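You operate a simulated robot arm through the tools that you are given. There is no shell and no other tool.

The job below is to be done with a simulated robot arm. You get a single attempt, and the scene is never put back.

Task
Zero the cycles, set 2 to go and let the pump run them down.
Fine: green selector on before the pump selector goes to run; watch it stop, with 2 on the cycle display; leave the other controls.

It is judged by the outcome, as a careful person would: the job done as asked, and still so three seconds after it is handed in. It fails if anything else is knocked over, pushed out of place, dropped, spilled or broken.

Robot
A 7-joint arm with a three-finger gripper, on a carriage that runs on a rail from [0, -1443] to [0, 1037] (x, y) and turns from -2.461 to 3.351 rad about z. Base frame: it is fixed where the carriage stands at the start and does not move with it; the origin is on the floor, on the carriage's upright axis, x ahead of it, y to its left, z up. Readings come in mm, rad, newtons and seconds.
With the tool pointing down near the work surface it reaches from about 200 to 720 mm from the robot's upright axis, wherever it stands. Its first joint turns from -2.007 to 2.007 rad. Places, roughly: bar dial [600, -400, 1100]; control selector [500, -200, 1100]; cycle display [600, 100, 1200]; gap selector [500, -200, 1200]; green selector [500, 0, 1100]; hose heat dial [500, 100, 1100]; hose heat selector [500, 100, 1100]; line a heat dial [500, 300, 1100]; line a heat selector [500, 300, 1100]; line b heat dial [500, 200, 1100]; line b heat selector [500, 200, 1100]; motor selector [500, -200, 1100]; pump selector [500, -100, 1100]; reset button [600, -100, 1200]; stop button [500, -200, 1200]; to go display [600, 0, 1200]. Payload 2.69 kg.
The tool frame sits at the grasp point between the pads (the TCP): z along the fingers, y along the line on which they close. The tips reach 30 mm beyond it. The gripper opens to 128 mm; its body begins 117 mm behind the TCP.
Orientation is that of the tool frame in the base frame, as a unit quaternion [x, y, z, w]. With the fingers straight down and closing along the base's y, the tool's x points along the base's -x, its y along +y and its z along -z.

Tools
- The arm moves only by the tool send_rows. Its argument "plan" is a list of rows, each a list of 3 entries, a list of its own where there are three numbers: the turn, a rotation vector about the tool's x, y, z in units of 5 degrees (1.0 is 5 degrees), then the shift along the tool's x, y, z in units of 50 mm (1.0 is 50 mm), then the gripper command, from -1 (fully open) to 1 (shut), values between in proportion. In form: [[[rx, ry, rz], [tx, ty, tz], claw], ...]. A call has 1 to 20 rows; each row shifts and turns the commanded pose from where the row before left it, along the tool's axes as they then stand. A call with a number of a shift or a turn outside -1 to 1 is refused whole. A row lasts 0.2 s, in which the tool goes at most 50 mm and 0.15 rad; a call with a longer step from one row to the next is refused whole, and so is a gripper value outside its range. A pose out of reach is approached as far as the arm can. The call stops where the force on the tool passes 50 N (or 10 N more than at its start, if that is more) or the arm is blocked; 0.2 s more then pass. The fingers move at their own pace (about 37.4 mm/s each) and stop on an object; they squeeze with about 34 N. The grip force told is the motor's: it shows also when the fingers shut on nothing. Time passes only in rows, and 0.2 s behind the last, so rows that do not move let the fingers close. The reply holds the time, the measured pose of the TCP, the force on the tool along the base axes, the opening and the grip force, in the units named above and with some noise, with the torque about the TCP (base axes, N m) and any sound that the robot's microphone picked up.
- Cameras (640 x 400 px; columns grow to the right, rows downward): "scene" is now at [17.8, 139, 1771.1]; the picture's right is [-0.37, -0.93, 0.00], its down [-0.63, 0.25, -0.74] and it looks along [0.69, -0.27, -0.67] (base axes); focal length 254 px, centre (320, 200). "wrist" rides on the gripper at [58, 54, -131] in the tool frame; the picture's right is [-0.68, 0.74, 0.00], its down [-0.62, -0.57, -0.55] and it looks along [-0.40, -0.37, 0.84] (tool axes); focal length 234 px, centre (320, 200). There is no depth. A picture from a camera that has moved, and an enlarged one, comes with that camera's place and axes in the base frame and with its lens.
- snapshot(camera): a new picture of that camera. The clock stands still meanwhile.
- slide_trunk(by): slides the trunk up (or, below 0, down) by that many mm; the arm and the scene camera ride with it, the base frame stays. It gives what a move gives, with no picture.
- steer(legs): drives the robot by 1 to 6 legs, each [ahead, left, turn to the left] in mm, mm and rad, along the robot's own axes; the way and the turn of a leg run together, so that a leg with both is an arc; at most 1500 mm and 3.142 rad a leg. The arm and the cameras ride along, it lands a little off, and it stops where it bumps. It keeps to its track: a leg is cut to what the track allows. It gives what a move gives.
- aim_head(pan, tilt): turns the head with the scene camera to pan (to the left, within 2.705 rad either way) and tilt (down, from -0.506 to 1.204), counted from straight ahead of the robot. It gives what a move gives.
- enlarge(camera, box): a new picture of the part [left, top, right, bottom] of that camera's present view, enlarged. The clock stands still meanwhile.
- sign_off(): hands the job in; it is judged then, once.

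Nothing tells you exact positions but the pictures and the camera data. Unless the task says otherwise, let go and move clear before handing in.

The tools are called by a JSON object that holds its "api" and its "payload". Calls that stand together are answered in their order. send_rows: Moves the arm, as the interface text tells. Its arguments: {"type":"object","properties":{"plan":{"type":"array","items":{"type":"array"}}},"required":["plan"]} The other tools are called the same way: slide_trunk (by) moves the trunk up or down; steer (legs) drives the base; aim_head (pan, tilt) turns the head that bears the scene camera; snapshot (camera) takes a picture; enlarge (camera, box) takes an enlarged picture of a part of a camera's view; sign_off () hands the job in.

At the start:

```text
time: 0.0
position: [446.1, -125.8, 1419.0]
ee_rot: [0.0, 1.0, 0.0, 0.0]
contact_force: [-0.6, -0.5, 0.5]
ft_torque: [0.01, 0.01, 0.03]
width: 127.7
finger_force: 0.0
trunk travel left (down, up): [-925.0, 65.0]
robot x, y, heading: [2.5, 1.2, -0.001]
head pan, tilt (commanded): [-0.379, 0.738]
```

scene: 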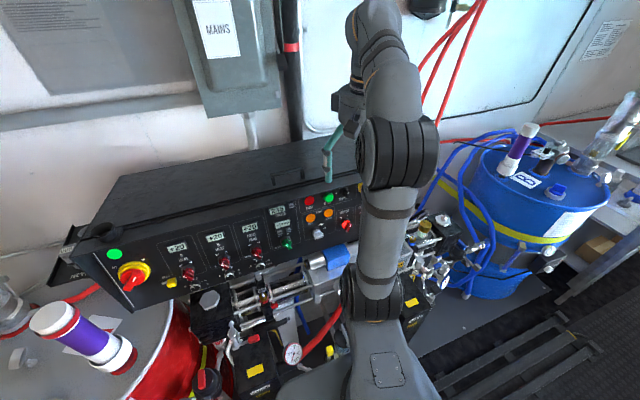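
wrist: 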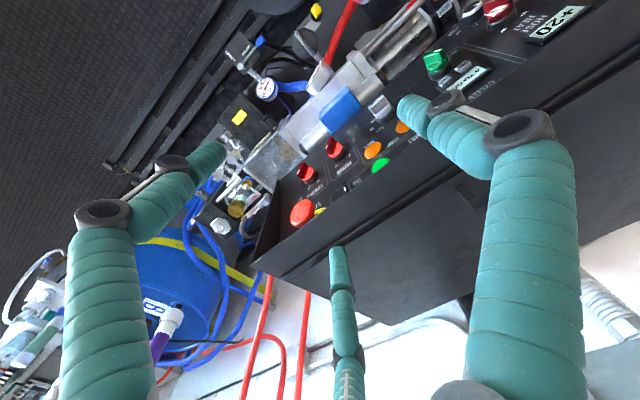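

I see a control panel with displays, selectors and buttons ahead of the arm; the arm hides part of it. I'll look closer at the panel before moving.

{"api": "enlarge", "payload": {"camera": "scene", "box": [220, 160, 380, 280]}}

{"api": "enlarge", "payload": {"camera": "scene", "box": [60, 200, 220, 320]}}

{"api": "enlarge", "payload": {"camera": "wrist", "box": [270, 0, 590, 240]}}

```text
3.33 times, centred on (300, 220) of scene
camera zoom: at [17.8, 139.0, 1771.1], right [-0.37, -0.93, 0.0], down [-0.63, 0.25, -0.74], along [0.69, -0.27, -0.67], focal length 847 px, centre (387, 133)
```

zoom: 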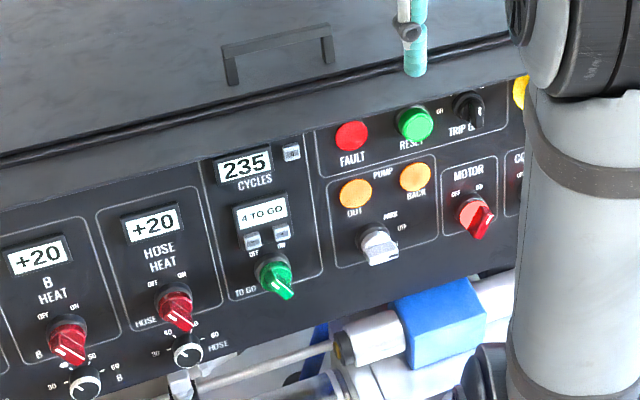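

```text
3.33 times, centred on (140, 260) of scene
camera zoom: at [17.8, 139.0, 1771.1], right [-0.37, -0.93, 0.0], down [-0.63, 0.25, -0.74], along [0.69, -0.27, -0.67], focal length 847 px, centre (920, 0)
```

zoom: 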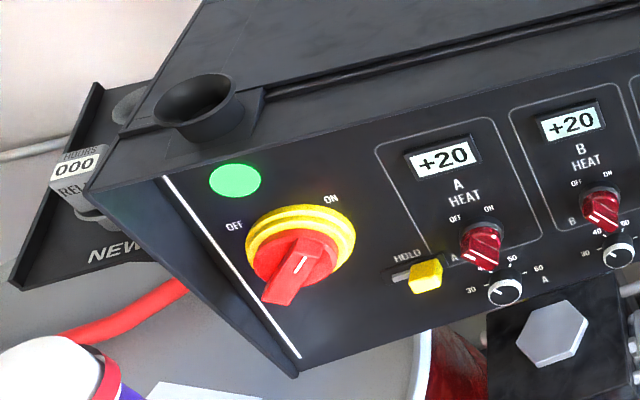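

```text
1.67 times, centred on (430, 120) of wrist
camera zoom: at [386.3, -72.9, 1551.1], right [0.68, 0.74, 0.0], down [0.62, -0.57, 0.55], along [0.4, -0.37, -0.84], focal length 390 px, centre (137, 333)
```

zoom: 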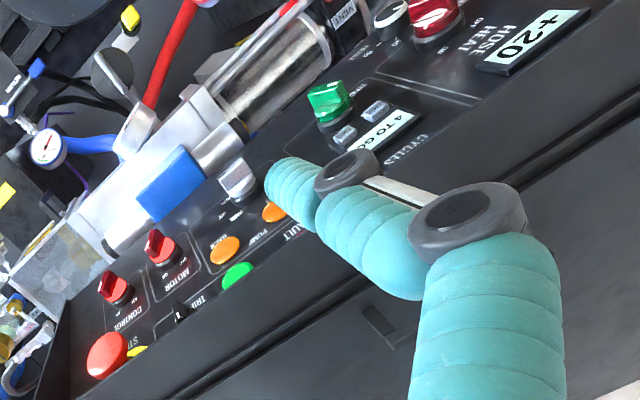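

The panel shows CYCLES 235 with a small key beside it, and "4 TO GO" with two small keys under it. The green TO GO switch is below those, and the pump selector is to their right. I'll tilt the tool toward the panel so the wrist camera sees it square on.

{"api": "send_rows", "payload": {"plan": [[[0, -1, 0], [0, 0, 0], -1], [[0, -1, 0], [0, 0, 0], -1], [[0, -1, 0], [0, 0, 0], -1], [[0, -1, 0], [0, 0, 0], -1], [[0, -1, 0], [0, 0, 0], -1], [[0, -1, 0], [0, 0, 0], -1], [[0, -1, 0], [0, 0, 0], -1], [[0, -1, 0], [0, 0, 0], -1]]}}

{"api": "snapshot", "payload": {"camera": "wrist"}}

{"api": "snapshot", "payload": {"camera": "scene"}}

```text
time: 1.8
position: [442.7, -125.1, 1421.1]
ee_rot: [-0.001, 0.939, -0.001, 0.344]
contact_force: [-0.1, 0.0, 0.0]
ft_torque: [-0.01, -0.07, 0.0]
width: 128.2
finger_force: 0.1
trunk travel left (down, up): [-925.0, 65.0]
robot x, y, heading: [-3.2, -3.7, 0.0]
head pan, tilt (commanded): [-0.379, 0.738]
```

```text
taken
camera wrist: at [314.5, -72.8, 1483.4], right [0.52, 0.74, 0.44], down [0.12, -0.56, 0.82], along [0.85, -0.37, -0.38], focal length 234 px, centre (320, 200)
```

wrist: 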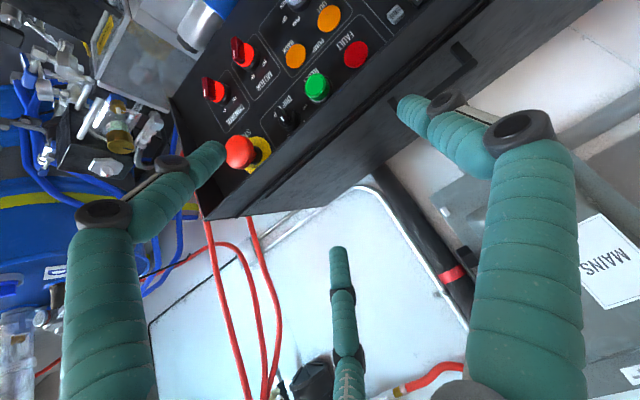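

```text
taken
camera scene: at [16.2, 139.3, 1771.1], right [-0.37, -0.93, 0.0], down [-0.62, 0.25, -0.74], along [0.69, -0.27, -0.67], focal length 254 px, centre (320, 200)
```

scene: 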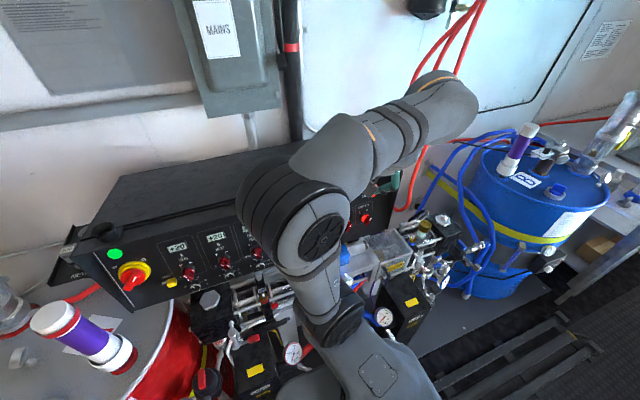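

The wrist camera is now looking at the right end of the panel. I'll shift the tool left (+y) to see the cycles block.

{"api": "send_rows", "payload": {"plan": [[[0, 0, 0], [0, 1, 0], -1], [[0, 0, 0], [0, 1, 0], -1], [[0, 0, 0], [0, 1, 0], -1], [[0, 0, 0], [0, 1, 0], -1], [[0, 0, 0], [0, 1, 0], -1], [[0, 0, 0], [0, 0, 0], -1]]}}

{"api": "snapshot", "payload": {"camera": "wrist"}}

{"api": "snapshot", "payload": {"camera": "scene"}}

```text
time: 3.2
position: [443.5, 126.6, 1417.8]
ee_rot: [0.0, 0.94, 0.0, 0.342]
contact_force: [0.2, 0.4, 0.1]
ft_torque: [0.0, 0.04, 0.03]
width: 127.8
finger_force: 0.1
trunk travel left (down, up): [-925.0, 65.0]
robot x, y, heading: [-1.1, 2.1, -0.001]
head pan, tilt (commanded): [-0.379, 0.738]
```

```text
taken
camera wrist: at [314.9, 178.2, 1481.4], right [0.52, 0.74, 0.43], down [0.12, -0.56, 0.82], along [0.85, -0.37, -0.38], focal length 234 px, centre (320, 200)
```

wrist: 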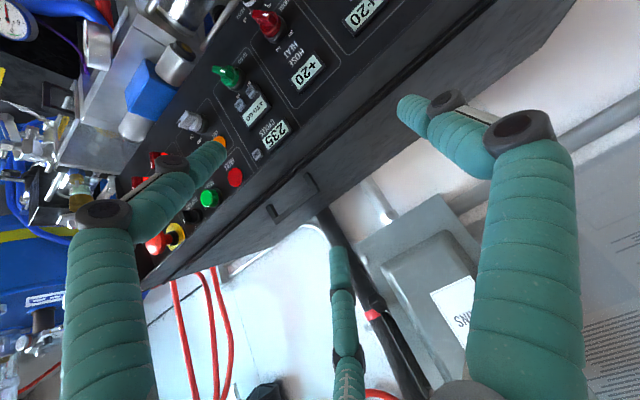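

```text
taken
camera scene: at [18.4, 138.4, 1771.1], right [-0.37, -0.93, 0.0], down [-0.63, 0.25, -0.74], along [0.69, -0.27, -0.67], focal length 254 px, centre (320, 200)
```

scene: 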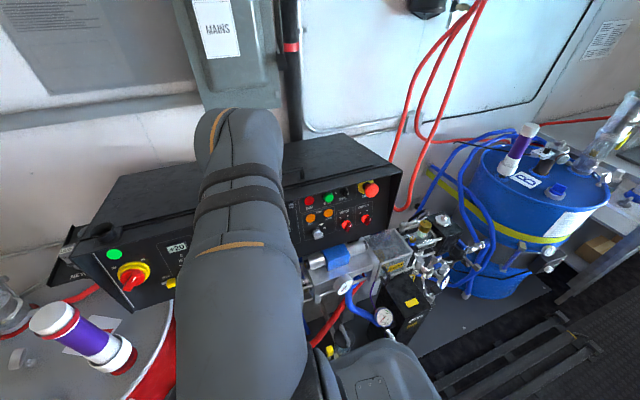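

The wrist camera shows the cycles block now, and the scene camera has a clear view of the right part. I'll enlarge both.

{"api": "enlarge", "payload": {"camera": "wrist", "box": [130, 10, 330, 170]}}

{"api": "enlarge", "payload": {"camera": "scene", "box": [290, 165, 410, 265]}}

```text
2.50 times, centred on (230, 90) of wrist
camera zoom: at [314.9, 178.2, 1481.4], right [0.52, 0.74, 0.43], down [0.12, -0.56, 0.82], along [0.85, -0.37, -0.38], focal length 585 px, centre (545, 475)
```

zoom: 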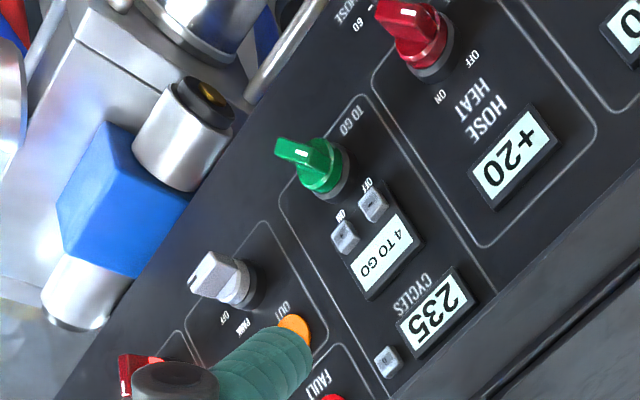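

```text
4.00 times, centred on (350, 215) of scene
camera zoom: at [18.4, 138.4, 1771.1], right [-0.37, -0.93, 0.0], down [-0.63, 0.25, -0.74], along [0.69, -0.27, -0.67], focal length 1017 px, centre (200, 140)
```

zoom: 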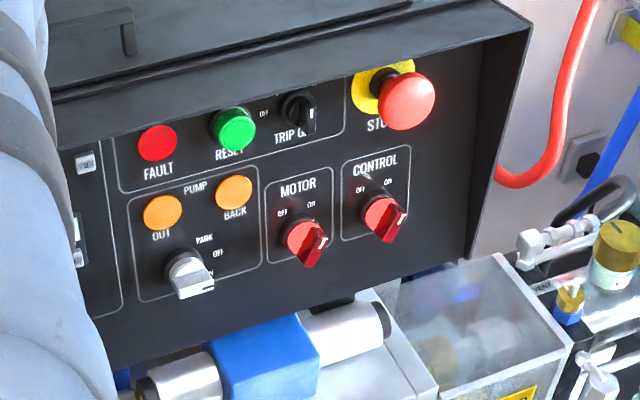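

The keys under "4 TO GO" and the key beside CYCLES are small. I'll shut the gripper here in free space to see where the fingertips meet.

{"api": "send_rows", "payload": {"plan": [[[0, 0, 0], [0, 0, 0], 1], [[0, 0, 0], [0, 0, 0], 1], [[0, 0, 0], [0, 0, 0], 1], [[0, 0, 0], [0, 0, 0], 1], [[0, 0, 0], [0, 0, 0], 1], [[0, 0, 0], [0, 0, 0], 1], [[0, 0, 0], [0, 0, 0], 1], [[0, 0, 0], [0, 0, 0], 1], [[0, 0, 0], [0, 0, 0], 1], [[0, 0, 0], [0, 0, 0], 1], [[0, 0, 0], [0, 0, 0], 1]]}}

{"api": "snapshot", "payload": {"camera": "wrist"}}

```text
time: 5.6
position: [442.2, 125.9, 1418.3]
ee_rot: [0.0, 0.94, 0.001, 0.342]
contact_force: [-0.2, -0.2, -0.2]
ft_torque: [-0.01, -0.02, 0.01]
width: 2.0
finger_force: 31.5
trunk travel left (down, up): [-925.0, 65.0]
robot x, y, heading: [-4.4, 1.2, -0.003]
head pan, tilt (commanded): [-0.379, 0.738]
```

```text
taken
camera wrist: at [314.4, 178.4, 1481.6], right [0.52, 0.74, 0.43], down [0.12, -0.57, 0.82], along [0.85, -0.37, -0.38], focal length 234 px, centre (320, 200)
```

wrist: 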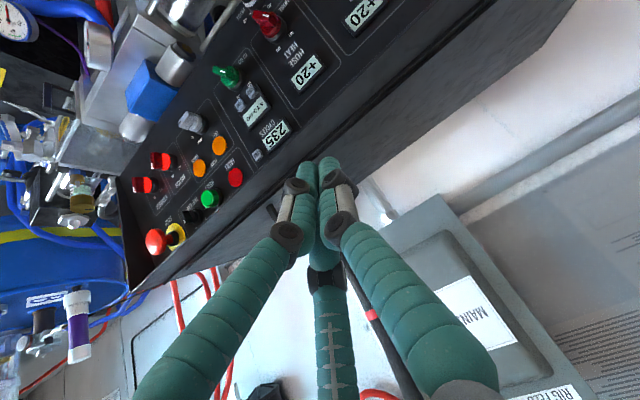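

{"api": "enlarge", "payload": {"camera": "wrist", "box": [240, 130, 400, 250]}}

{"api": "enlarge", "payload": {"camera": "wrist", "box": [130, 30, 330, 180]}}

```text
3.33 times, centred on (320, 190) of wrist
camera zoom: at [314.4, 178.4, 1481.6], right [0.52, 0.74, 0.43], down [0.12, -0.57, 0.82], along [0.85, -0.37, -0.38], focal length 781 px, centre (320, 233)
```

zoom: 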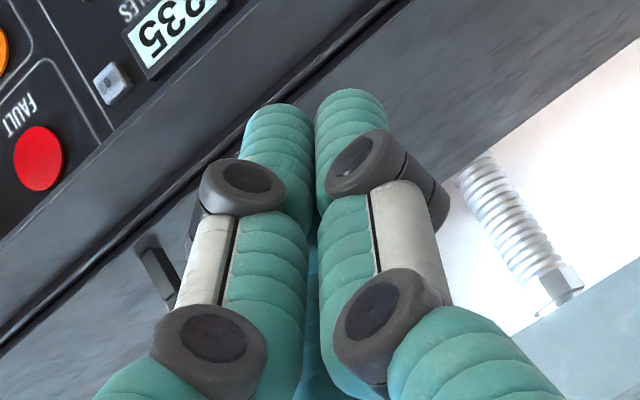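

```text
2.67 times, centred on (230, 105) of wrist
camera zoom: at [314.4, 178.4, 1481.6], right [0.52, 0.74, 0.43], down [0.12, -0.57, 0.82], along [0.85, -0.37, -0.38], focal length 624 px, centre (560, 453)
```

zoom: 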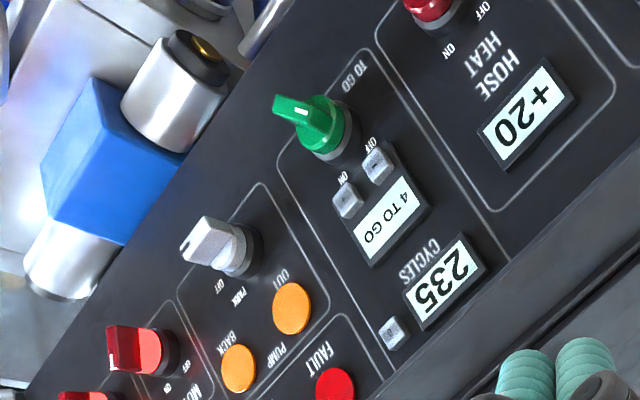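

Enlarging gives true extra detail, so I'll zoom hard on the keys and the knobs from here.

{"api": "enlarge", "payload": {"camera": "wrist", "box": [200, 55, 304, 120]}}

{"api": "enlarge", "payload": {"camera": "wrist", "box": [130, 95, 234, 160]}}

{"api": "enlarge", "payload": {"camera": "wrist", "box": [230, 100, 310, 150]}}

```text
6.15 times, centred on (252, 88) of wrist
camera zoom: at [314.4, 178.4, 1481.6], right [0.52, 0.74, 0.43], down [0.12, -0.57, 0.82], along [0.85, -0.37, -0.38], focal length 1441 px, centre (738, 892)
```

zoom: 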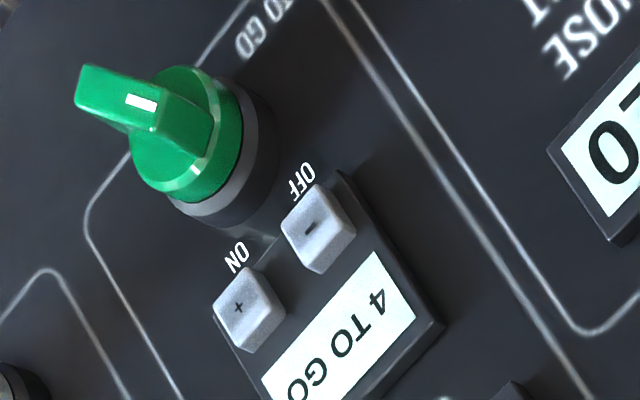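

```text
6.15 times, centred on (182, 128) of wrist
camera zoom: at [314.4, 178.4, 1481.6], right [0.52, 0.74, 0.43], down [0.12, -0.57, 0.82], along [0.85, -0.37, -0.38], focal length 1441 px, centre (1169, 646)
```

zoom: 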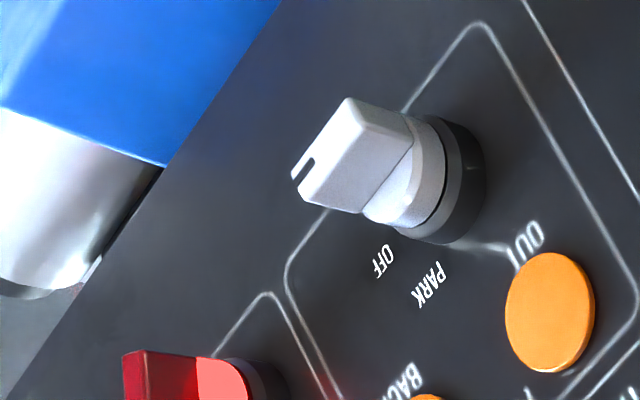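

```text
8.00 times, centred on (270, 125) of wrist
camera zoom: at [314.4, 178.4, 1481.6], right [0.52, 0.74, 0.43], down [0.12, -0.57, 0.82], along [0.85, -0.37, -0.38], focal length 1873 px, centre (720, 800)
```

zoom: 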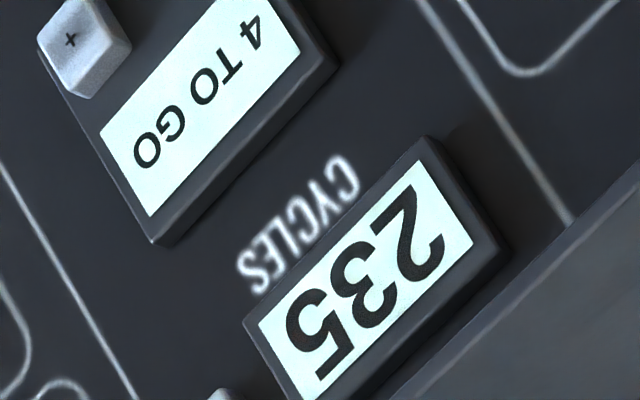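

The keys read "−" (left) and "+" (right), with "0" beside CYCLES. Green is off, and the pump fin points about at OFF. I'll lower the camera for a frontal look at the knobs.

{"api": "send_rows", "payload": {"plan": [[[0, 0, 0], [0.71, 0, 0.38], 1], [[0, 0, 0], [0.71, 0, 0.38], 1], [[0, 0, 0], [0.71, 0, 0.38], 1], [[0, 0, 0], [0.71, 0, 0.38], 1], [[0, 0, 0], [0, 0, 0], 1]]}}

{"api": "snapshot", "payload": {"camera": "wrist"}}

{"api": "snapshot", "payload": {"camera": "scene"}}

```text
time: 6.8
position: [387.5, 117.1, 1259.7]
ee_rot: [0.008, 0.945, 0.001, 0.327]
contact_force: [-0.3, -0.2, 0.0]
ft_torque: [-0.01, -0.04, -0.02]
width: 2.1
finger_force: 31.3
trunk travel left (down, up): [-925.0, 65.0]
robot x, y, heading: [-1.2, -3.3, -0.003]
head pan, tilt (commanded): [-0.379, 0.738]
```

```text
taken
camera wrist: at [261.1, 171.2, 1326.6], right [0.54, 0.73, 0.42], down [0.14, -0.57, 0.81], along [0.83, -0.38, -0.41], focal length 234 px, centre (320, 200)
```

wrist: 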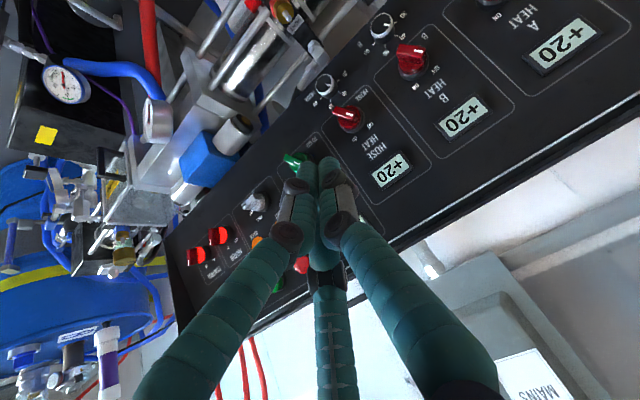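

```text
taken
camera scene: at [18.1, 138.8, 1771.1], right [-0.37, -0.93, 0.0], down [-0.63, 0.25, -0.74], along [0.69, -0.27, -0.67], focal length 254 px, centre (320, 200)
```

scene: 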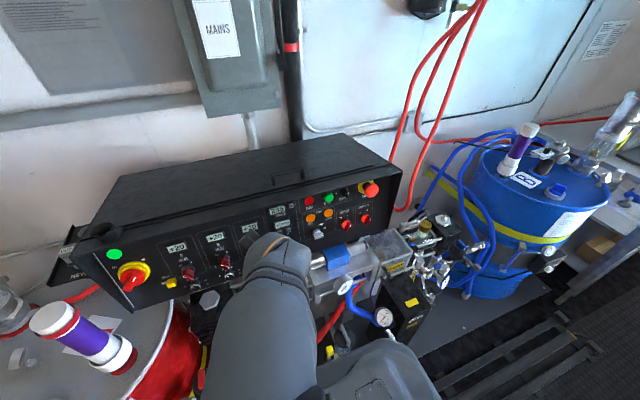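

{"api": "enlarge", "payload": {"camera": "scene", "box": [260, 185, 356, 245]}}

{"api": "enlarge", "payload": {"camera": "wrist", "box": [160, 130, 320, 230]}}

{"api": "send_rows", "payload": {"plan": [[[0, 0, 0], [0, 0, 0], 1], [[0, 0, 0], [0, 0, 0], 1]]}}

```text
6.67 times, centred on (308, 215) of scene
camera zoom: at [18.1, 138.8, 1771.1], right [-0.37, -0.93, 0.0], down [-0.63, 0.25, -0.74], along [0.69, -0.27, -0.67], focal length 1694 px, centre (400, 100)
```

zoom: 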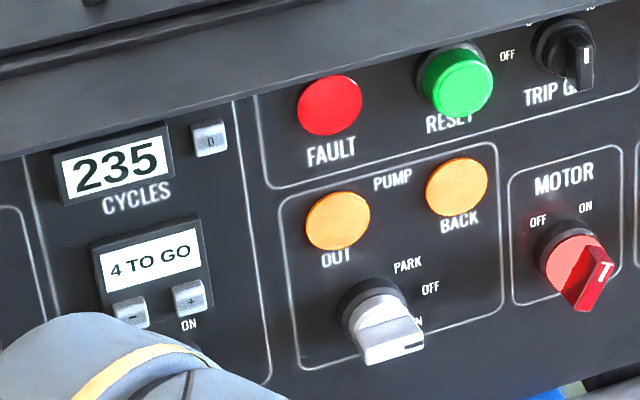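

```text
4.00 times, centred on (240, 180) of wrist
camera zoom: at [261.1, 171.2, 1326.6], right [0.54, 0.73, 0.42], down [0.14, -0.57, 0.81], along [0.83, -0.38, -0.41], focal length 937 px, centre (640, 280)
```

zoom: 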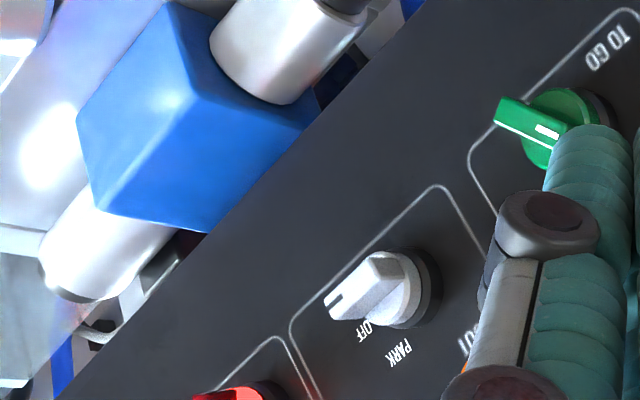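

```text
time: 7.4
position: [386.3, 117.5, 1257.7]
ee_rot: [0.008, 0.945, 0.001, 0.326]
contact_force: [0.6, 0.0, -0.9]
ft_torque: [0.02, 0.0, 0.0]
width: 2.2
finger_force: 31.1
trunk travel left (down, up): [-925.0, 65.0]
robot x, y, heading: [-0.3, 2.6, -0.002]
head pan, tilt (commanded): [-0.379, 0.738]
```

The zero key is "0", "−" is left, "+" is right, and the pump fin is at OFF. The arm is cramped this close to its shoulder. I'll lift it back up and drive the carriage left so it can reach the panel diagonally.

{"api": "send_rows", "payload": {"plan": [[[0, 0, 0], [-0.71, 0, -0.38], 1], [[0, 0, 0], [-0.71, 0, -0.38], 1], [[0, 0, 0], [-0.71, 0, -0.38], 1], [[0, 0, 0], [-0.71, 0, -0.38], 1], [[0, 0, 0], [0, 0, 0], 1]]}}

{"api": "steer", "payload": {"legs": [[0, 380, 0]]}}

{"api": "aim_head", "payload": {"pan": -0.6, "tilt": 0.7}}

{"api": "snapshot", "payload": {"camera": "scene"}}

{"api": "snapshot", "payload": {"camera": "wrist"}}

```text
time: 8.6
position: [443.8, 125.8, 1420.2]
ee_rot: [0.0, 0.94, 0.0, 0.342]
contact_force: [-0.1, 0.1, 0.9]
ft_torque: [0.0, 0.0, -0.03]
width: 1.9
finger_force: 31.6
trunk travel left (down, up): [-925.0, 65.0]
robot x, y, heading: [-3.3, -2.3, -0.002]
head pan, tilt (commanded): [-0.379, 0.738]
```

```text
time: 11.0
position: [445.2, 511.7, 1418.7]
ee_rot: [-0.001, 0.94, 0.001, 0.341]
contact_force: [-0.5, 0.2, 0.2]
ft_torque: [0.01, -0.01, -0.04]
width: 2.0
finger_force: 32.1
trunk travel left (down, up): [-925.0, 65.0]
robot x, y, heading: [-0.0, 385.7, 0.004]
head pan, tilt (commanded): [-0.379, 0.738]
```

```text
time: 11.8
position: [445.1, 512.0, 1420.0]
ee_rot: [-0.001, 0.94, 0.001, 0.342]
contact_force: [-0.6, 0.2, 0.5]
ft_torque: [-0.01, 0.04, 0.03]
width: 2.1
finger_force: 31.2
trunk travel left (down, up): [-925.0, 65.0]
robot x, y, heading: [-1.3, 385.0, 0.008]
head pan, tilt (commanded): [-0.6, 0.7]
```

```text
taken
camera scene: at [10.1, 507.3, 1774.3], right [-0.56, -0.83, 0.0], down [-0.53, 0.36, -0.76], along [0.63, -0.43, -0.64], focal length 254 px, centre (320, 200)
```

scene: 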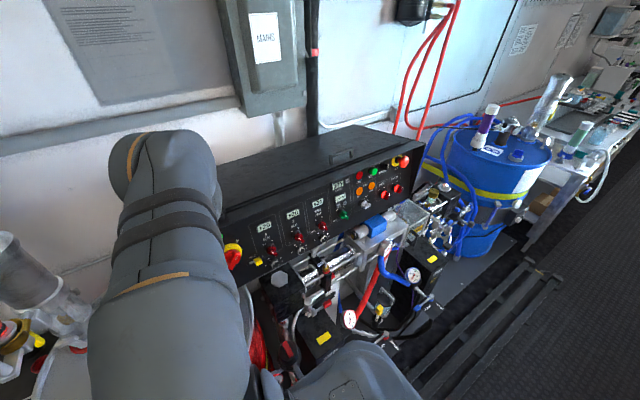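

```text
taken
camera wrist: at [316.3, 563.8, 1482.9], right [0.52, 0.74, 0.43], down [0.12, -0.57, 0.82], along [0.85, -0.37, -0.38], focal length 234 px, centre (320, 200)
```

wrist: 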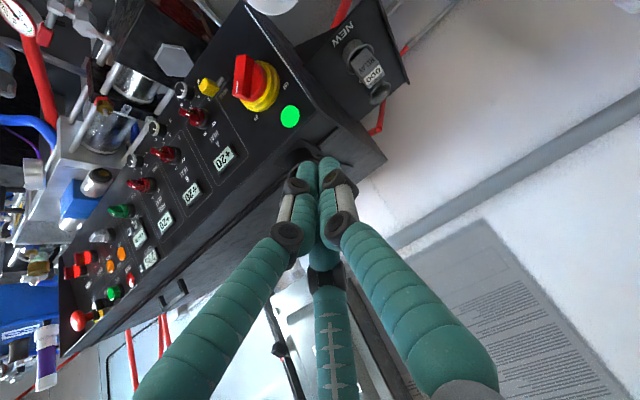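

{"api": "enlarge", "payload": {"camera": "scene", "box": [300, 170, 380, 220]}}

{"api": "enlarge", "payload": {"camera": "scene", "box": [340, 150, 420, 200]}}

{"api": "enlarge", "payload": {"camera": "scene", "box": [220, 120, 428, 250]}}

```text
8.00 times, centred on (340, 195) of scene
camera zoom: at [10.1, 507.3, 1774.3], right [-0.56, -0.83, 0.0], down [-0.53, 0.36, -0.76], along [0.63, -0.43, -0.64], focal length 2033 px, centre (160, 240)
```

zoom: 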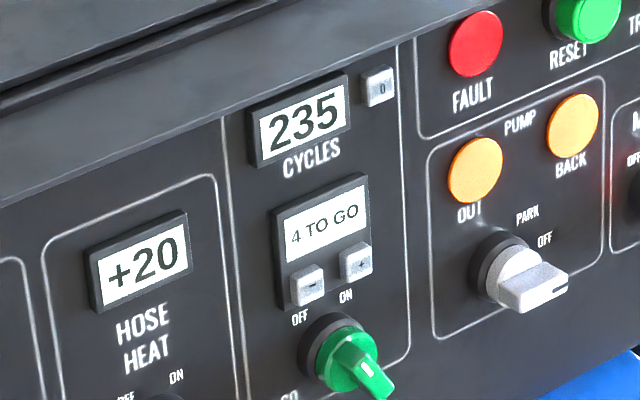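

```text
8.00 times, centred on (380, 175) of scene
camera zoom: at [10.1, 507.3, 1774.3], right [-0.56, -0.83, 0.0], down [-0.53, 0.36, -0.76], along [0.63, -0.43, -0.64], focal length 2033 px, centre (-160, 400)
```

zoom: 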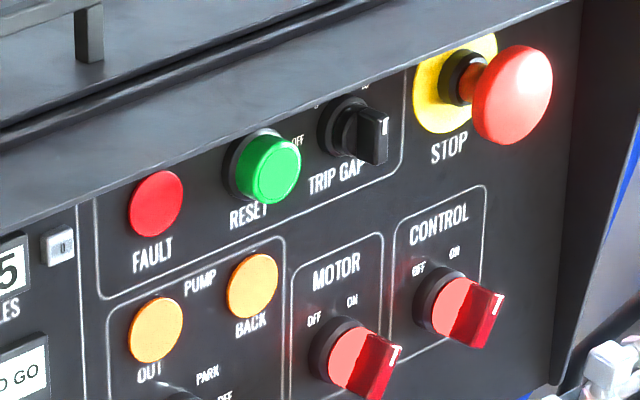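

```text
3.08 times, centred on (324, 185) of scene
camera zoom: at [10.1, 507.3, 1774.3], right [-0.56, -0.83, 0.0], down [-0.53, 0.36, -0.76], along [0.63, -0.43, -0.64], focal length 782 px, centre (308, 246)
```

zoom: 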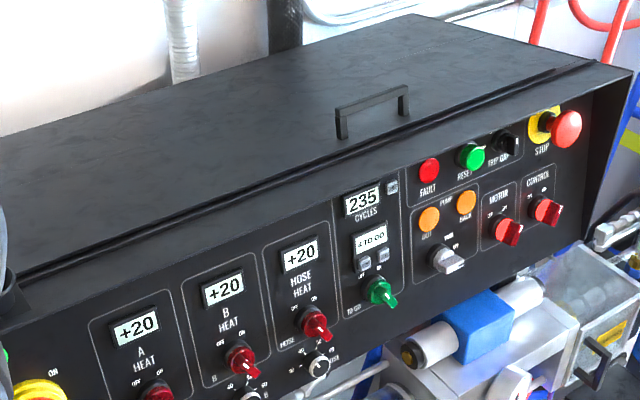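

The panel leans back about 13° from vertical, and a hood overhangs its top. I place "0" at about (568, 12, 1240), "−" at (548, 62, 1161), "+" at (550, 33, 1160), green at (543, 46, 1116) and pump at (544, −58, 1117). I'll point the tool at the panel with one finger leading and the gripper slightly open, while staying in free space.

{"api": "send_rows", "payload": {"plan": [[[0, -1, 0], [0, 0, 0], 0.7], [[0, -1, 0], [0, 0, 0], 0.7], [[0, -1, 0], [0, 0, 0], 0.7], [[0, -1, 0], [0, 0, 0], 0.7], [[0, -1, 0], [0, 0, 0], 0.7], [[0, -1, 0], [0, 0, 0], 0.7], [[0, -1, 0], [0, 0, 0], 0.7], [[0, -0.34, 0], [0, 0, 0], 0.7], [[1, 0, 0], [0, 0, 0], 0.7], [[1, 0, 0], [0, 0, 0], 0.7], [[1, 0, 0], [0, 0, 0], 0.7], [[1, 0, 0], [0, 0, 0], 0.7], [[0, 0, 0], [0, 0, 0], 0.7]]}}

{"api": "snapshot", "payload": {"camera": "wrist"}}

{"api": "snapshot", "payload": {"camera": "scene"}}

```text
time: 13.0
position: [460.9, 500.4, 1359.4]
ee_rot: [0.015, 0.882, 0.003, 0.471]
contact_force: [0.7, -0.5, -0.6]
ft_torque: [0.0, -0.02, -0.01]
width: 19.2
finger_force: 0.2
out of reach, approached as far as the arm can: row 6
trunk travel left (down, up): [-925.0, 65.0]
robot x, y, heading: [0.1, 382.3, 0.002]
head pan, tilt (commanded): [-0.6, 0.7]
stopped in row 6: the arm was blocked; the commanded pose is now the measured one
```

```text
taken
camera wrist: at [321.5, 555.0, 1385.0], right [0.39, 0.72, 0.58], down [-0.13, -0.58, 0.81], along [0.91, -0.39, -0.14], focal length 234 px, centre (320, 200)
```

wrist: 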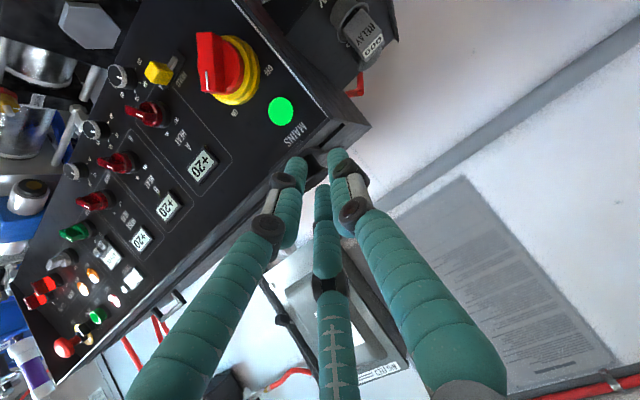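

```text
taken
camera scene: at [9.8, 507.3, 1774.2], right [-0.56, -0.83, 0.0], down [-0.53, 0.36, -0.77], along [0.63, -0.43, -0.64], focal length 254 px, centre (320, 200)
```

scene: 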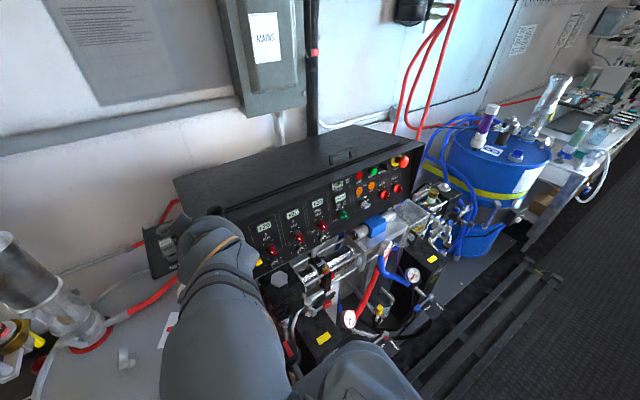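

The arm hit a joint limit here because the wrist is too near the shoulder. I'll carry it sideways to in front of the cycles block, where it reaches diagonally, and then finish the turn.

{"api": "send_rows", "payload": {"plan": [[[0, 0, 0], [0, -1, -0.1], 0.7], [[0, 0, 0], [0, -1, -0.1], 0.7], [[0, 0, 0], [0, -1, 0], 0.7], [[0, 0, 0], [0, -1, 0], 0.7], [[0, 0, 0], [0, -1, 0], 0.7], [[0, 0, 0], [0, -1, 0], 0.7], [[0, 0, 0], [0, -1, 0], 0.7], [[0, 0, 0], [0, -1, 0], 0.7], [[0, 0, 0], [0, 0, 0], 0.7]]}}

{"api": "snapshot", "payload": {"camera": "wrist"}}

{"api": "snapshot", "payload": {"camera": "scene"}}

```text
refused: row 1 steps farther than a row can; nothing moved
```

```text
taken
camera wrist: at [321.5, 555.0, 1385.0], right [0.39, 0.72, 0.58], down [-0.13, -0.58, 0.81], along [0.91, -0.39, -0.14], focal length 234 px, centre (320, 200)
```

wrist: 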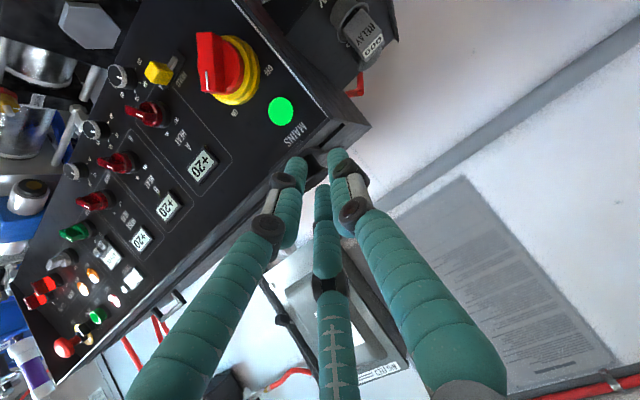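

```text
taken
camera scene: at [9.8, 507.3, 1774.2], right [-0.56, -0.83, 0.0], down [-0.53, 0.36, -0.77], along [0.63, -0.43, -0.64], focal length 254 px, centre (320, 200)
```

scene: 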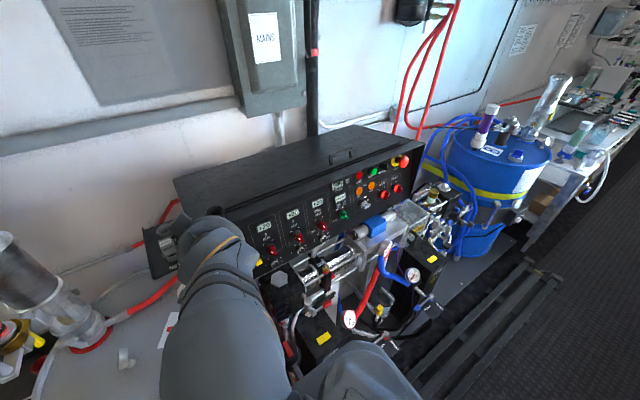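

The combined step was over 50 mm, so I'll use slightly smaller steps.

{"api": "send_rows", "payload": {"plan": [[[0, 0, 0], [0, -0.95, -0.15], 0.7], [[0, 0, 0], [0, -0.95, -0.15], 0.7], [[0, 0, 0], [0, -0.95, 0], 0.7], [[0, 0, 0], [0, -0.95, 0], 0.7], [[0, 0, 0], [0, -0.95, 0], 0.7], [[0, 0, 0], [0, -0.95, 0], 0.7], [[0, 0, 0], [0, -0.95, 0], 0.7], [[0, 0, 0], [0, -0.95, 0], 0.7], [[0, 0, 0], [0, 0, 0], 0.7]]}}

{"api": "snapshot", "payload": {"camera": "wrist"}}

{"api": "snapshot", "payload": {"camera": "scene"}}

```text
time: 13.5
position: [465.3, 548.0, 1364.7]
ee_rot: [-0.086, 0.877, 0.057, 0.47]
contact_force: [0.7, -0.6, -0.6]
ft_torque: [-0.04, -0.02, 0.01]
width: 19.2
finger_force: 0.2
trunk travel left (down, up): [-925.0, 65.0]
robot x, y, heading: [-1.6, 384.8, -0.002]
head pan, tilt (commanded): [-0.6, 0.7]
stopped in row 2: the arm was blocked; the commanded pose is now the measured one
```

```text
taken
camera wrist: at [317.0, 570.5, 1389.8], right [0.22, 0.79, 0.58], down [0.0, -0.59, 0.81], along [0.98, -0.17, -0.13], focal length 234 px, centre (320, 200)
```

wrist: 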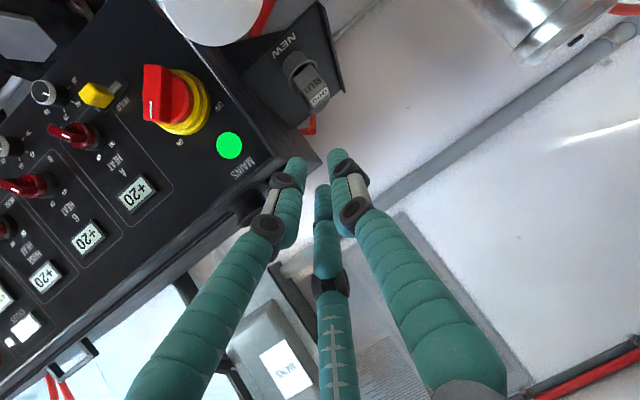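

```text
taken
camera scene: at [10.1, 508.4, 1773.5], right [-0.56, -0.83, 0.0], down [-0.53, 0.36, -0.77], along [0.63, -0.43, -0.64], focal length 254 px, centre (320, 200)
```

scene: 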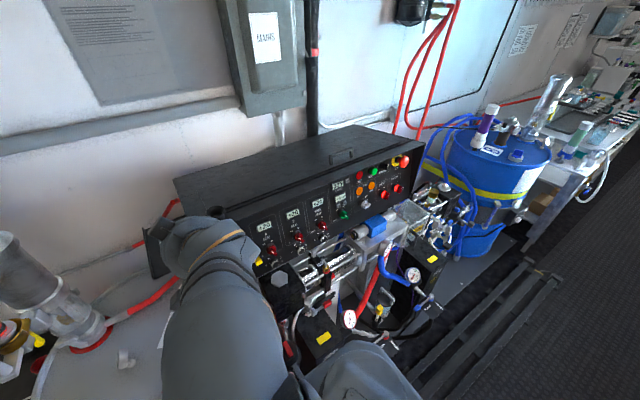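

The arm went the wrong way because it is still against the joint limit. I'll undo the turn and lift to recover the earlier comfortable posture.

{"api": "send_rows", "payload": {"plan": [[[0.48, 0.82, 0.35], [-0.15, -0.2, -0.25], 0.7], [[0.48, 0.82, 0.35], [-0.15, -0.2, -0.25], 0.7], [[0.48, 0.82, 0.35], [-0.15, -0.2, -0.25], 0.7], [[0.48, 0.82, 0.35], [-0.15, -0.2, -0.25], 0.7], [[0, 0, 0], [0, 0, 0], 0.7]]}}

```text
time: 14.7
position: [451.6, 504.3, 1419.8]
ee_rot: [0.002, 0.94, 0.0, 0.34]
contact_force: [-1.3, 1.0, -0.1]
ft_torque: [0.03, 0.0, -0.02]
width: 19.3
finger_force: 0.1
trunk travel left (down, up): [-925.0, 65.0]
robot x, y, heading: [1.1, 387.4, 0.0]
head pan, tilt (commanded): [-0.6, 0.7]
```

Recovered. Next I'll carry it across at this height and tilt.

{"api": "send_rows", "payload": {"plan": [[[0, 0, 0], [0, -0.95, 0], 0.7], [[0, 0, 0], [0, -0.95, 0], 0.7], [[0, 0, 0], [0, -0.95, 0], 0.7], [[0, 0, 0], [0, -0.95, 0], 0.7], [[0, 0, 0], [0, -0.95, 0], 0.7], [[0, 0, 0], [0, -0.95, 0], 0.7], [[0, 0, 0], [0, -0.95, 0], 0.7], [[0, 0, 0], [0, -0.95, 0], 0.7], [[0, 0, 0], [0, 0, 0], 0.7]]}}

{"api": "snapshot", "payload": {"camera": "scene"}}

```text
time: 16.7
position: [451.2, 125.0, 1418.3]
ee_rot: [-0.001, 0.94, -0.001, 0.341]
contact_force: [0.6, -0.1, 0.5]
ft_torque: [-0.1, 0.02, -0.05]
width: 19.4
finger_force: 0.1
trunk travel left (down, up): [-925.0, 65.0]
robot x, y, heading: [2.3, 387.6, 0.003]
head pan, tilt (commanded): [-0.6, 0.7]
```

```text
taken
camera scene: at [9.7, 510.5, 1774.0], right [-0.56, -0.83, 0.0], down [-0.53, 0.36, -0.77], along [0.63, -0.43, -0.64], focal length 254 px, centre (320, 200)
```

scene: 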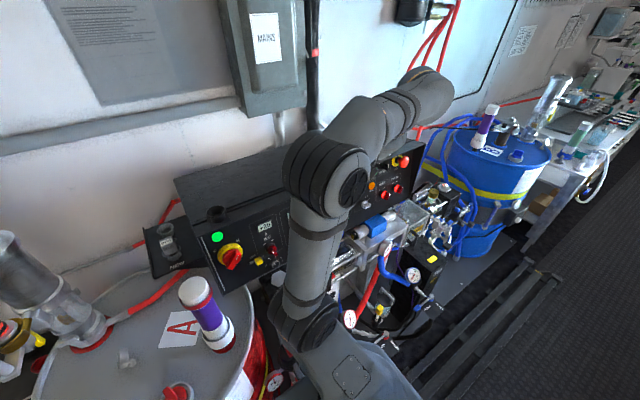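

{"api": "send_rows", "payload": {"plan": [[[0, -1, 0], [0, 0, 0], 0.7], [[0, -1, 0], [0, 0, 0], 0.7], [[0, -1, 0], [0, 0, 0], 0.7], [[0, -1, 0], [0, 0, 0], 0.7], [[0, 0, 0], [0, 0, 0], 0.7]]}}

```text
time: 17.9
position: [450.8, 123.1, 1418.4]
ee_rot: [0.001, 0.867, -0.001, 0.499]
contact_force: [0.5, -0.5, 0.4]
ft_torque: [0.04, -0.02, 0.02]
width: 19.2
finger_force: 0.1
trunk travel left (down, up): [-925.0, 65.0]
robot x, y, heading: [-1.3, 388.0, 0.002]
head pan, tilt (commanded): [-0.6, 0.7]
```

Good so far. I'll continue the turn to face the panel, then add the side tilt.

{"api": "send_rows", "payload": {"plan": [[[0, -1, 0], [0, 0, 0], 0.7], [[0, -1, 0], [0, 0, 0], 0.7], [[0, -1, 0], [0, 0, 0], 0.7], [[0, -0.34, 0], [0, 0, 0], 0.7], [[0, 0, 0], [0, 0, 0], 0.7]]}}

{"api": "snapshot", "payload": {"camera": "scene"}}

{"api": "snapshot", "payload": {"camera": "wrist"}}

```text
time: 19.1
position: [450.6, 123.1, 1418.4]
ee_rot: [0.001, 0.785, -0.001, 0.619]
contact_force: [0.5, 0.5, -0.2]
ft_torque: [-0.01, 0.03, 0.0]
width: 19.1
finger_force: 0.1
trunk travel left (down, up): [-925.0, 65.0]
robot x, y, heading: [-1.4, 386.1, 0.001]
head pan, tilt (commanded): [-0.6, 0.7]
```

```text
taken
camera scene: at [10.0, 507.3, 1774.3], right [-0.56, -0.83, 0.0], down [-0.53, 0.36, -0.76], along [0.63, -0.43, -0.64], focal length 254 px, centre (320, 200)
```

scene: 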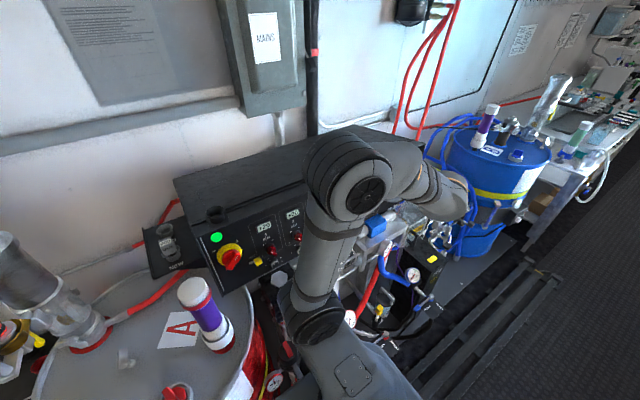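

```text
taken
camera wrist: at [309.9, 176.2, 1392.7], right [0.16, 0.74, 0.66], down [-0.39, -0.56, 0.73], along [0.91, -0.37, 0.2], focal length 234 px, centre (320, 200)
```

wrist: 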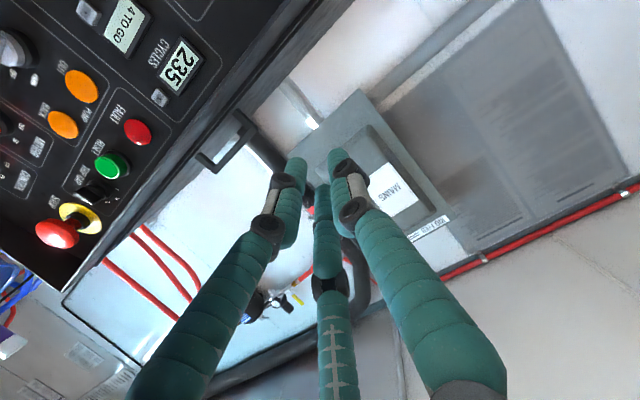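

The tool now faces the panel. I'll add the 20° side tilt so finger B leads, and move down to a staging spot in front of the "0" key, about 100 mm off the panel.

{"api": "send_rows", "payload": {"plan": [[[1, 0, 0], [0, 0, 0], 0.7], [[1, 0, 0], [0, 0, 0], 0.7], [[1, 0, 0], [0, 0, 0], 0.7], [[1, 0, 0], [0, 0, 0], 0.7], [[0, 0, 0], [0.507, -0.322, 0.201], 0.7], [[0, 0, 0], [0.507, -0.322, 0.201], 0.7], [[0, 0, 0], [0.507, -0.322, 0.201], 0.7], [[0, 0, 0], [0.507, -0.322, 0.201], 0.7], [[0, 0, 0], [0.507, -0.322, 0.201], 0.7], [[0, 0, 0], [0, 0, 0], 0.7]]}}

{"api": "snapshot", "payload": {"camera": "scene"}}

{"api": "snapshot", "payload": {"camera": "wrist"}}

```text
time: 21.3
position: [438.1, 31.4, 1292.9]
ee_rot: [0.108, 0.773, -0.137, 0.61]
contact_force: [0.2, 0.3, 0.2]
ft_torque: [-0.03, 0.0, 0.04]
width: 19.2
finger_force: 0.0
trunk travel left (down, up): [-925.0, 65.0]
robot x, y, heading: [-0.4, 385.9, 0.002]
head pan, tilt (commanded): [-0.6, 0.7]
```

```text
taken
camera scene: at [10.1, 507.4, 1774.3], right [-0.56, -0.83, 0.0], down [-0.53, 0.36, -0.76], along [0.63, -0.43, -0.64], focal length 254 px, centre (320, 200)
```

scene: 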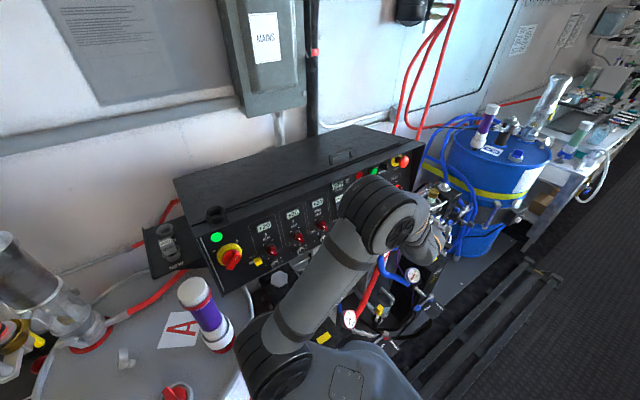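

```text
taken
camera wrist: at [322.8, 126.2, 1260.4], right [0.4, 0.69, 0.6], down [-0.55, -0.34, 0.76], along [0.73, -0.64, 0.24], focal length 234 px, centre (320, 200)
```

wrist: 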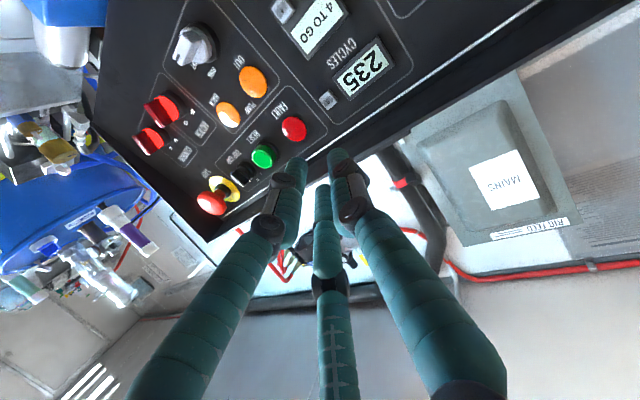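

The staging pose is accurate, and the "0" key ray from this view matches my estimate. I'll zoom in on the fingertips, the key and the hood edge.

{"api": "enlarge", "payload": {"camera": "wrist", "box": [256, 60, 416, 160]}}

{"api": "enlarge", "payload": {"camera": "wrist", "box": [260, 135, 388, 215]}}

{"api": "enlarge", "payload": {"camera": "scene", "box": [300, 150, 428, 230]}}

```text
4.00 times, centred on (336, 110) of wrist
camera zoom: at [322.8, 126.2, 1260.4], right [0.4, 0.69, 0.6], down [-0.55, -0.34, 0.76], along [0.73, -0.64, 0.24], focal length 937 px, centre (256, 560)
```

zoom: 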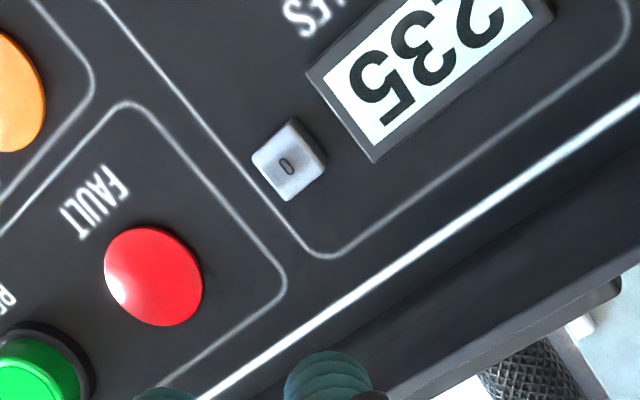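

```text
5.00 times, centred on (324, 175) of wrist
camera zoom: at [322.8, 126.2, 1260.4], right [0.4, 0.69, 0.6], down [-0.55, -0.34, 0.76], along [0.73, -0.64, 0.24], focal length 1171 px, centre (300, 325)
```

zoom: 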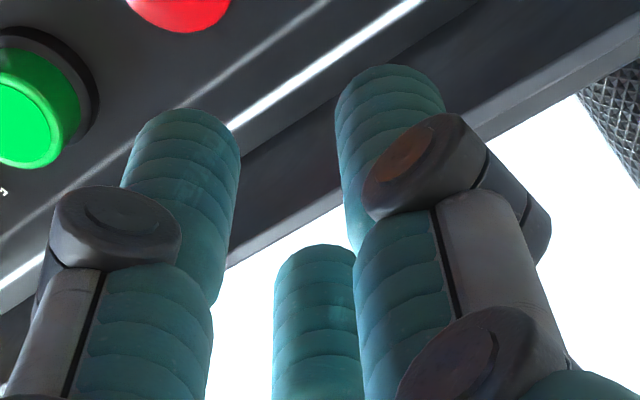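

```text
5.00 times, centred on (364, 190) of scene
camera zoom: at [10.1, 507.4, 1774.3], right [-0.56, -0.83, 0.0], down [-0.53, 0.36, -0.76], along [0.63, -0.43, -0.64], focal length 1271 px, centre (100, 250)
```

zoom: 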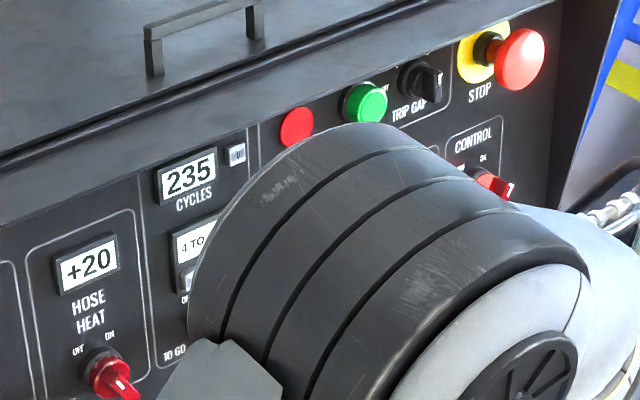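

The "0" key is about 14 mm square. Finger B's tip sits about 20 mm to the +y side of the tool axis and will lead. I'll move to 60 mm in front of the "0" key.

{"api": "send_rows", "payload": {"plan": [[[0, 0, 0], [0.192, -0.134, 0.504], 0.7], [[0, 0, 0], [0.192, -0.134, 0.504], 0.7], [[0, 0, 0], [0, 0, 0], 0.7], [[0, 0, 0], [0, 0, 0], 0.7]]}}

{"api": "snapshot", "payload": {"camera": "wrist"}}

{"api": "enlarge", "payload": {"camera": "wrist", "box": [256, 60, 416, 160]}}

{"api": "enlarge", "payload": {"camera": "scene", "box": [300, 150, 428, 230]}}

```text
time: 22.3
position: [476.1, 2.3, 1263.4]
ee_rot: [0.108, 0.773, -0.137, 0.61]
contact_force: [-1.1, -0.8, 0.4]
ft_torque: [0.02, 0.01, 0.0]
width: 19.2
finger_force: 0.0
trunk travel left (down, up): [-925.0, 65.0]
robot x, y, heading: [0.6, 387.9, 0.002]
head pan, tilt (commanded): [-0.6, 0.7]
```

```text
taken
camera wrist: at [360.8, 96.0, 1230.7], right [0.4, 0.69, 0.6], down [-0.55, -0.34, 0.76], along [0.73, -0.64, 0.24], focal length 234 px, centre (320, 200)
```

wrist: 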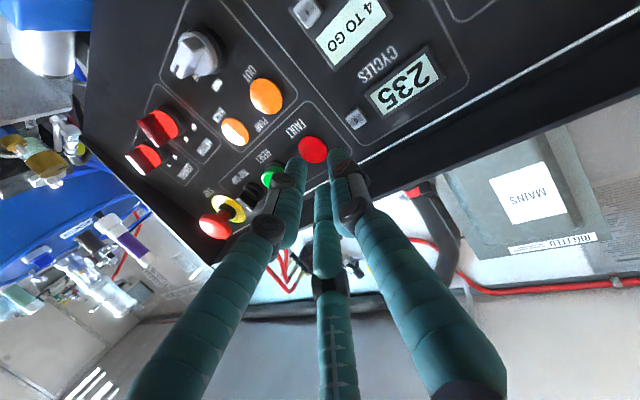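

```text
4.00 times, centred on (336, 110) of wrist
camera zoom: at [360.8, 96.0, 1230.7], right [0.4, 0.69, 0.6], down [-0.55, -0.34, 0.76], along [0.73, -0.64, 0.24], focal length 937 px, centre (256, 560)
```

zoom: 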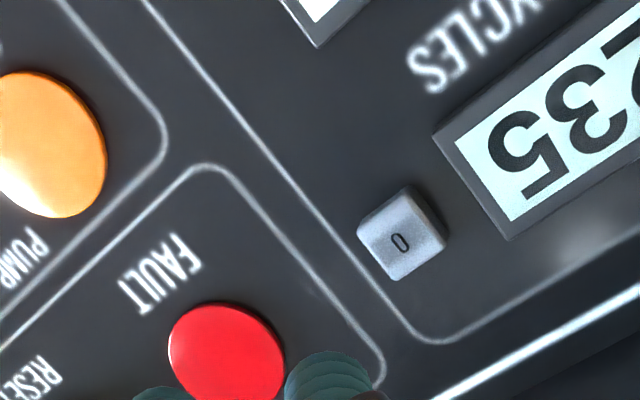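

```text
5.00 times, centred on (364, 190) of scene
camera zoom: at [10.6, 506.7, 1774.3], right [-0.56, -0.83, 0.0], down [-0.53, 0.36, -0.76], along [0.63, -0.43, -0.64], focal length 1271 px, centre (100, 250)
```

zoom: 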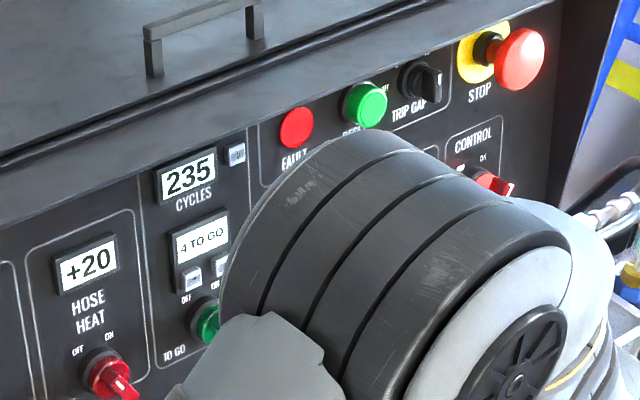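

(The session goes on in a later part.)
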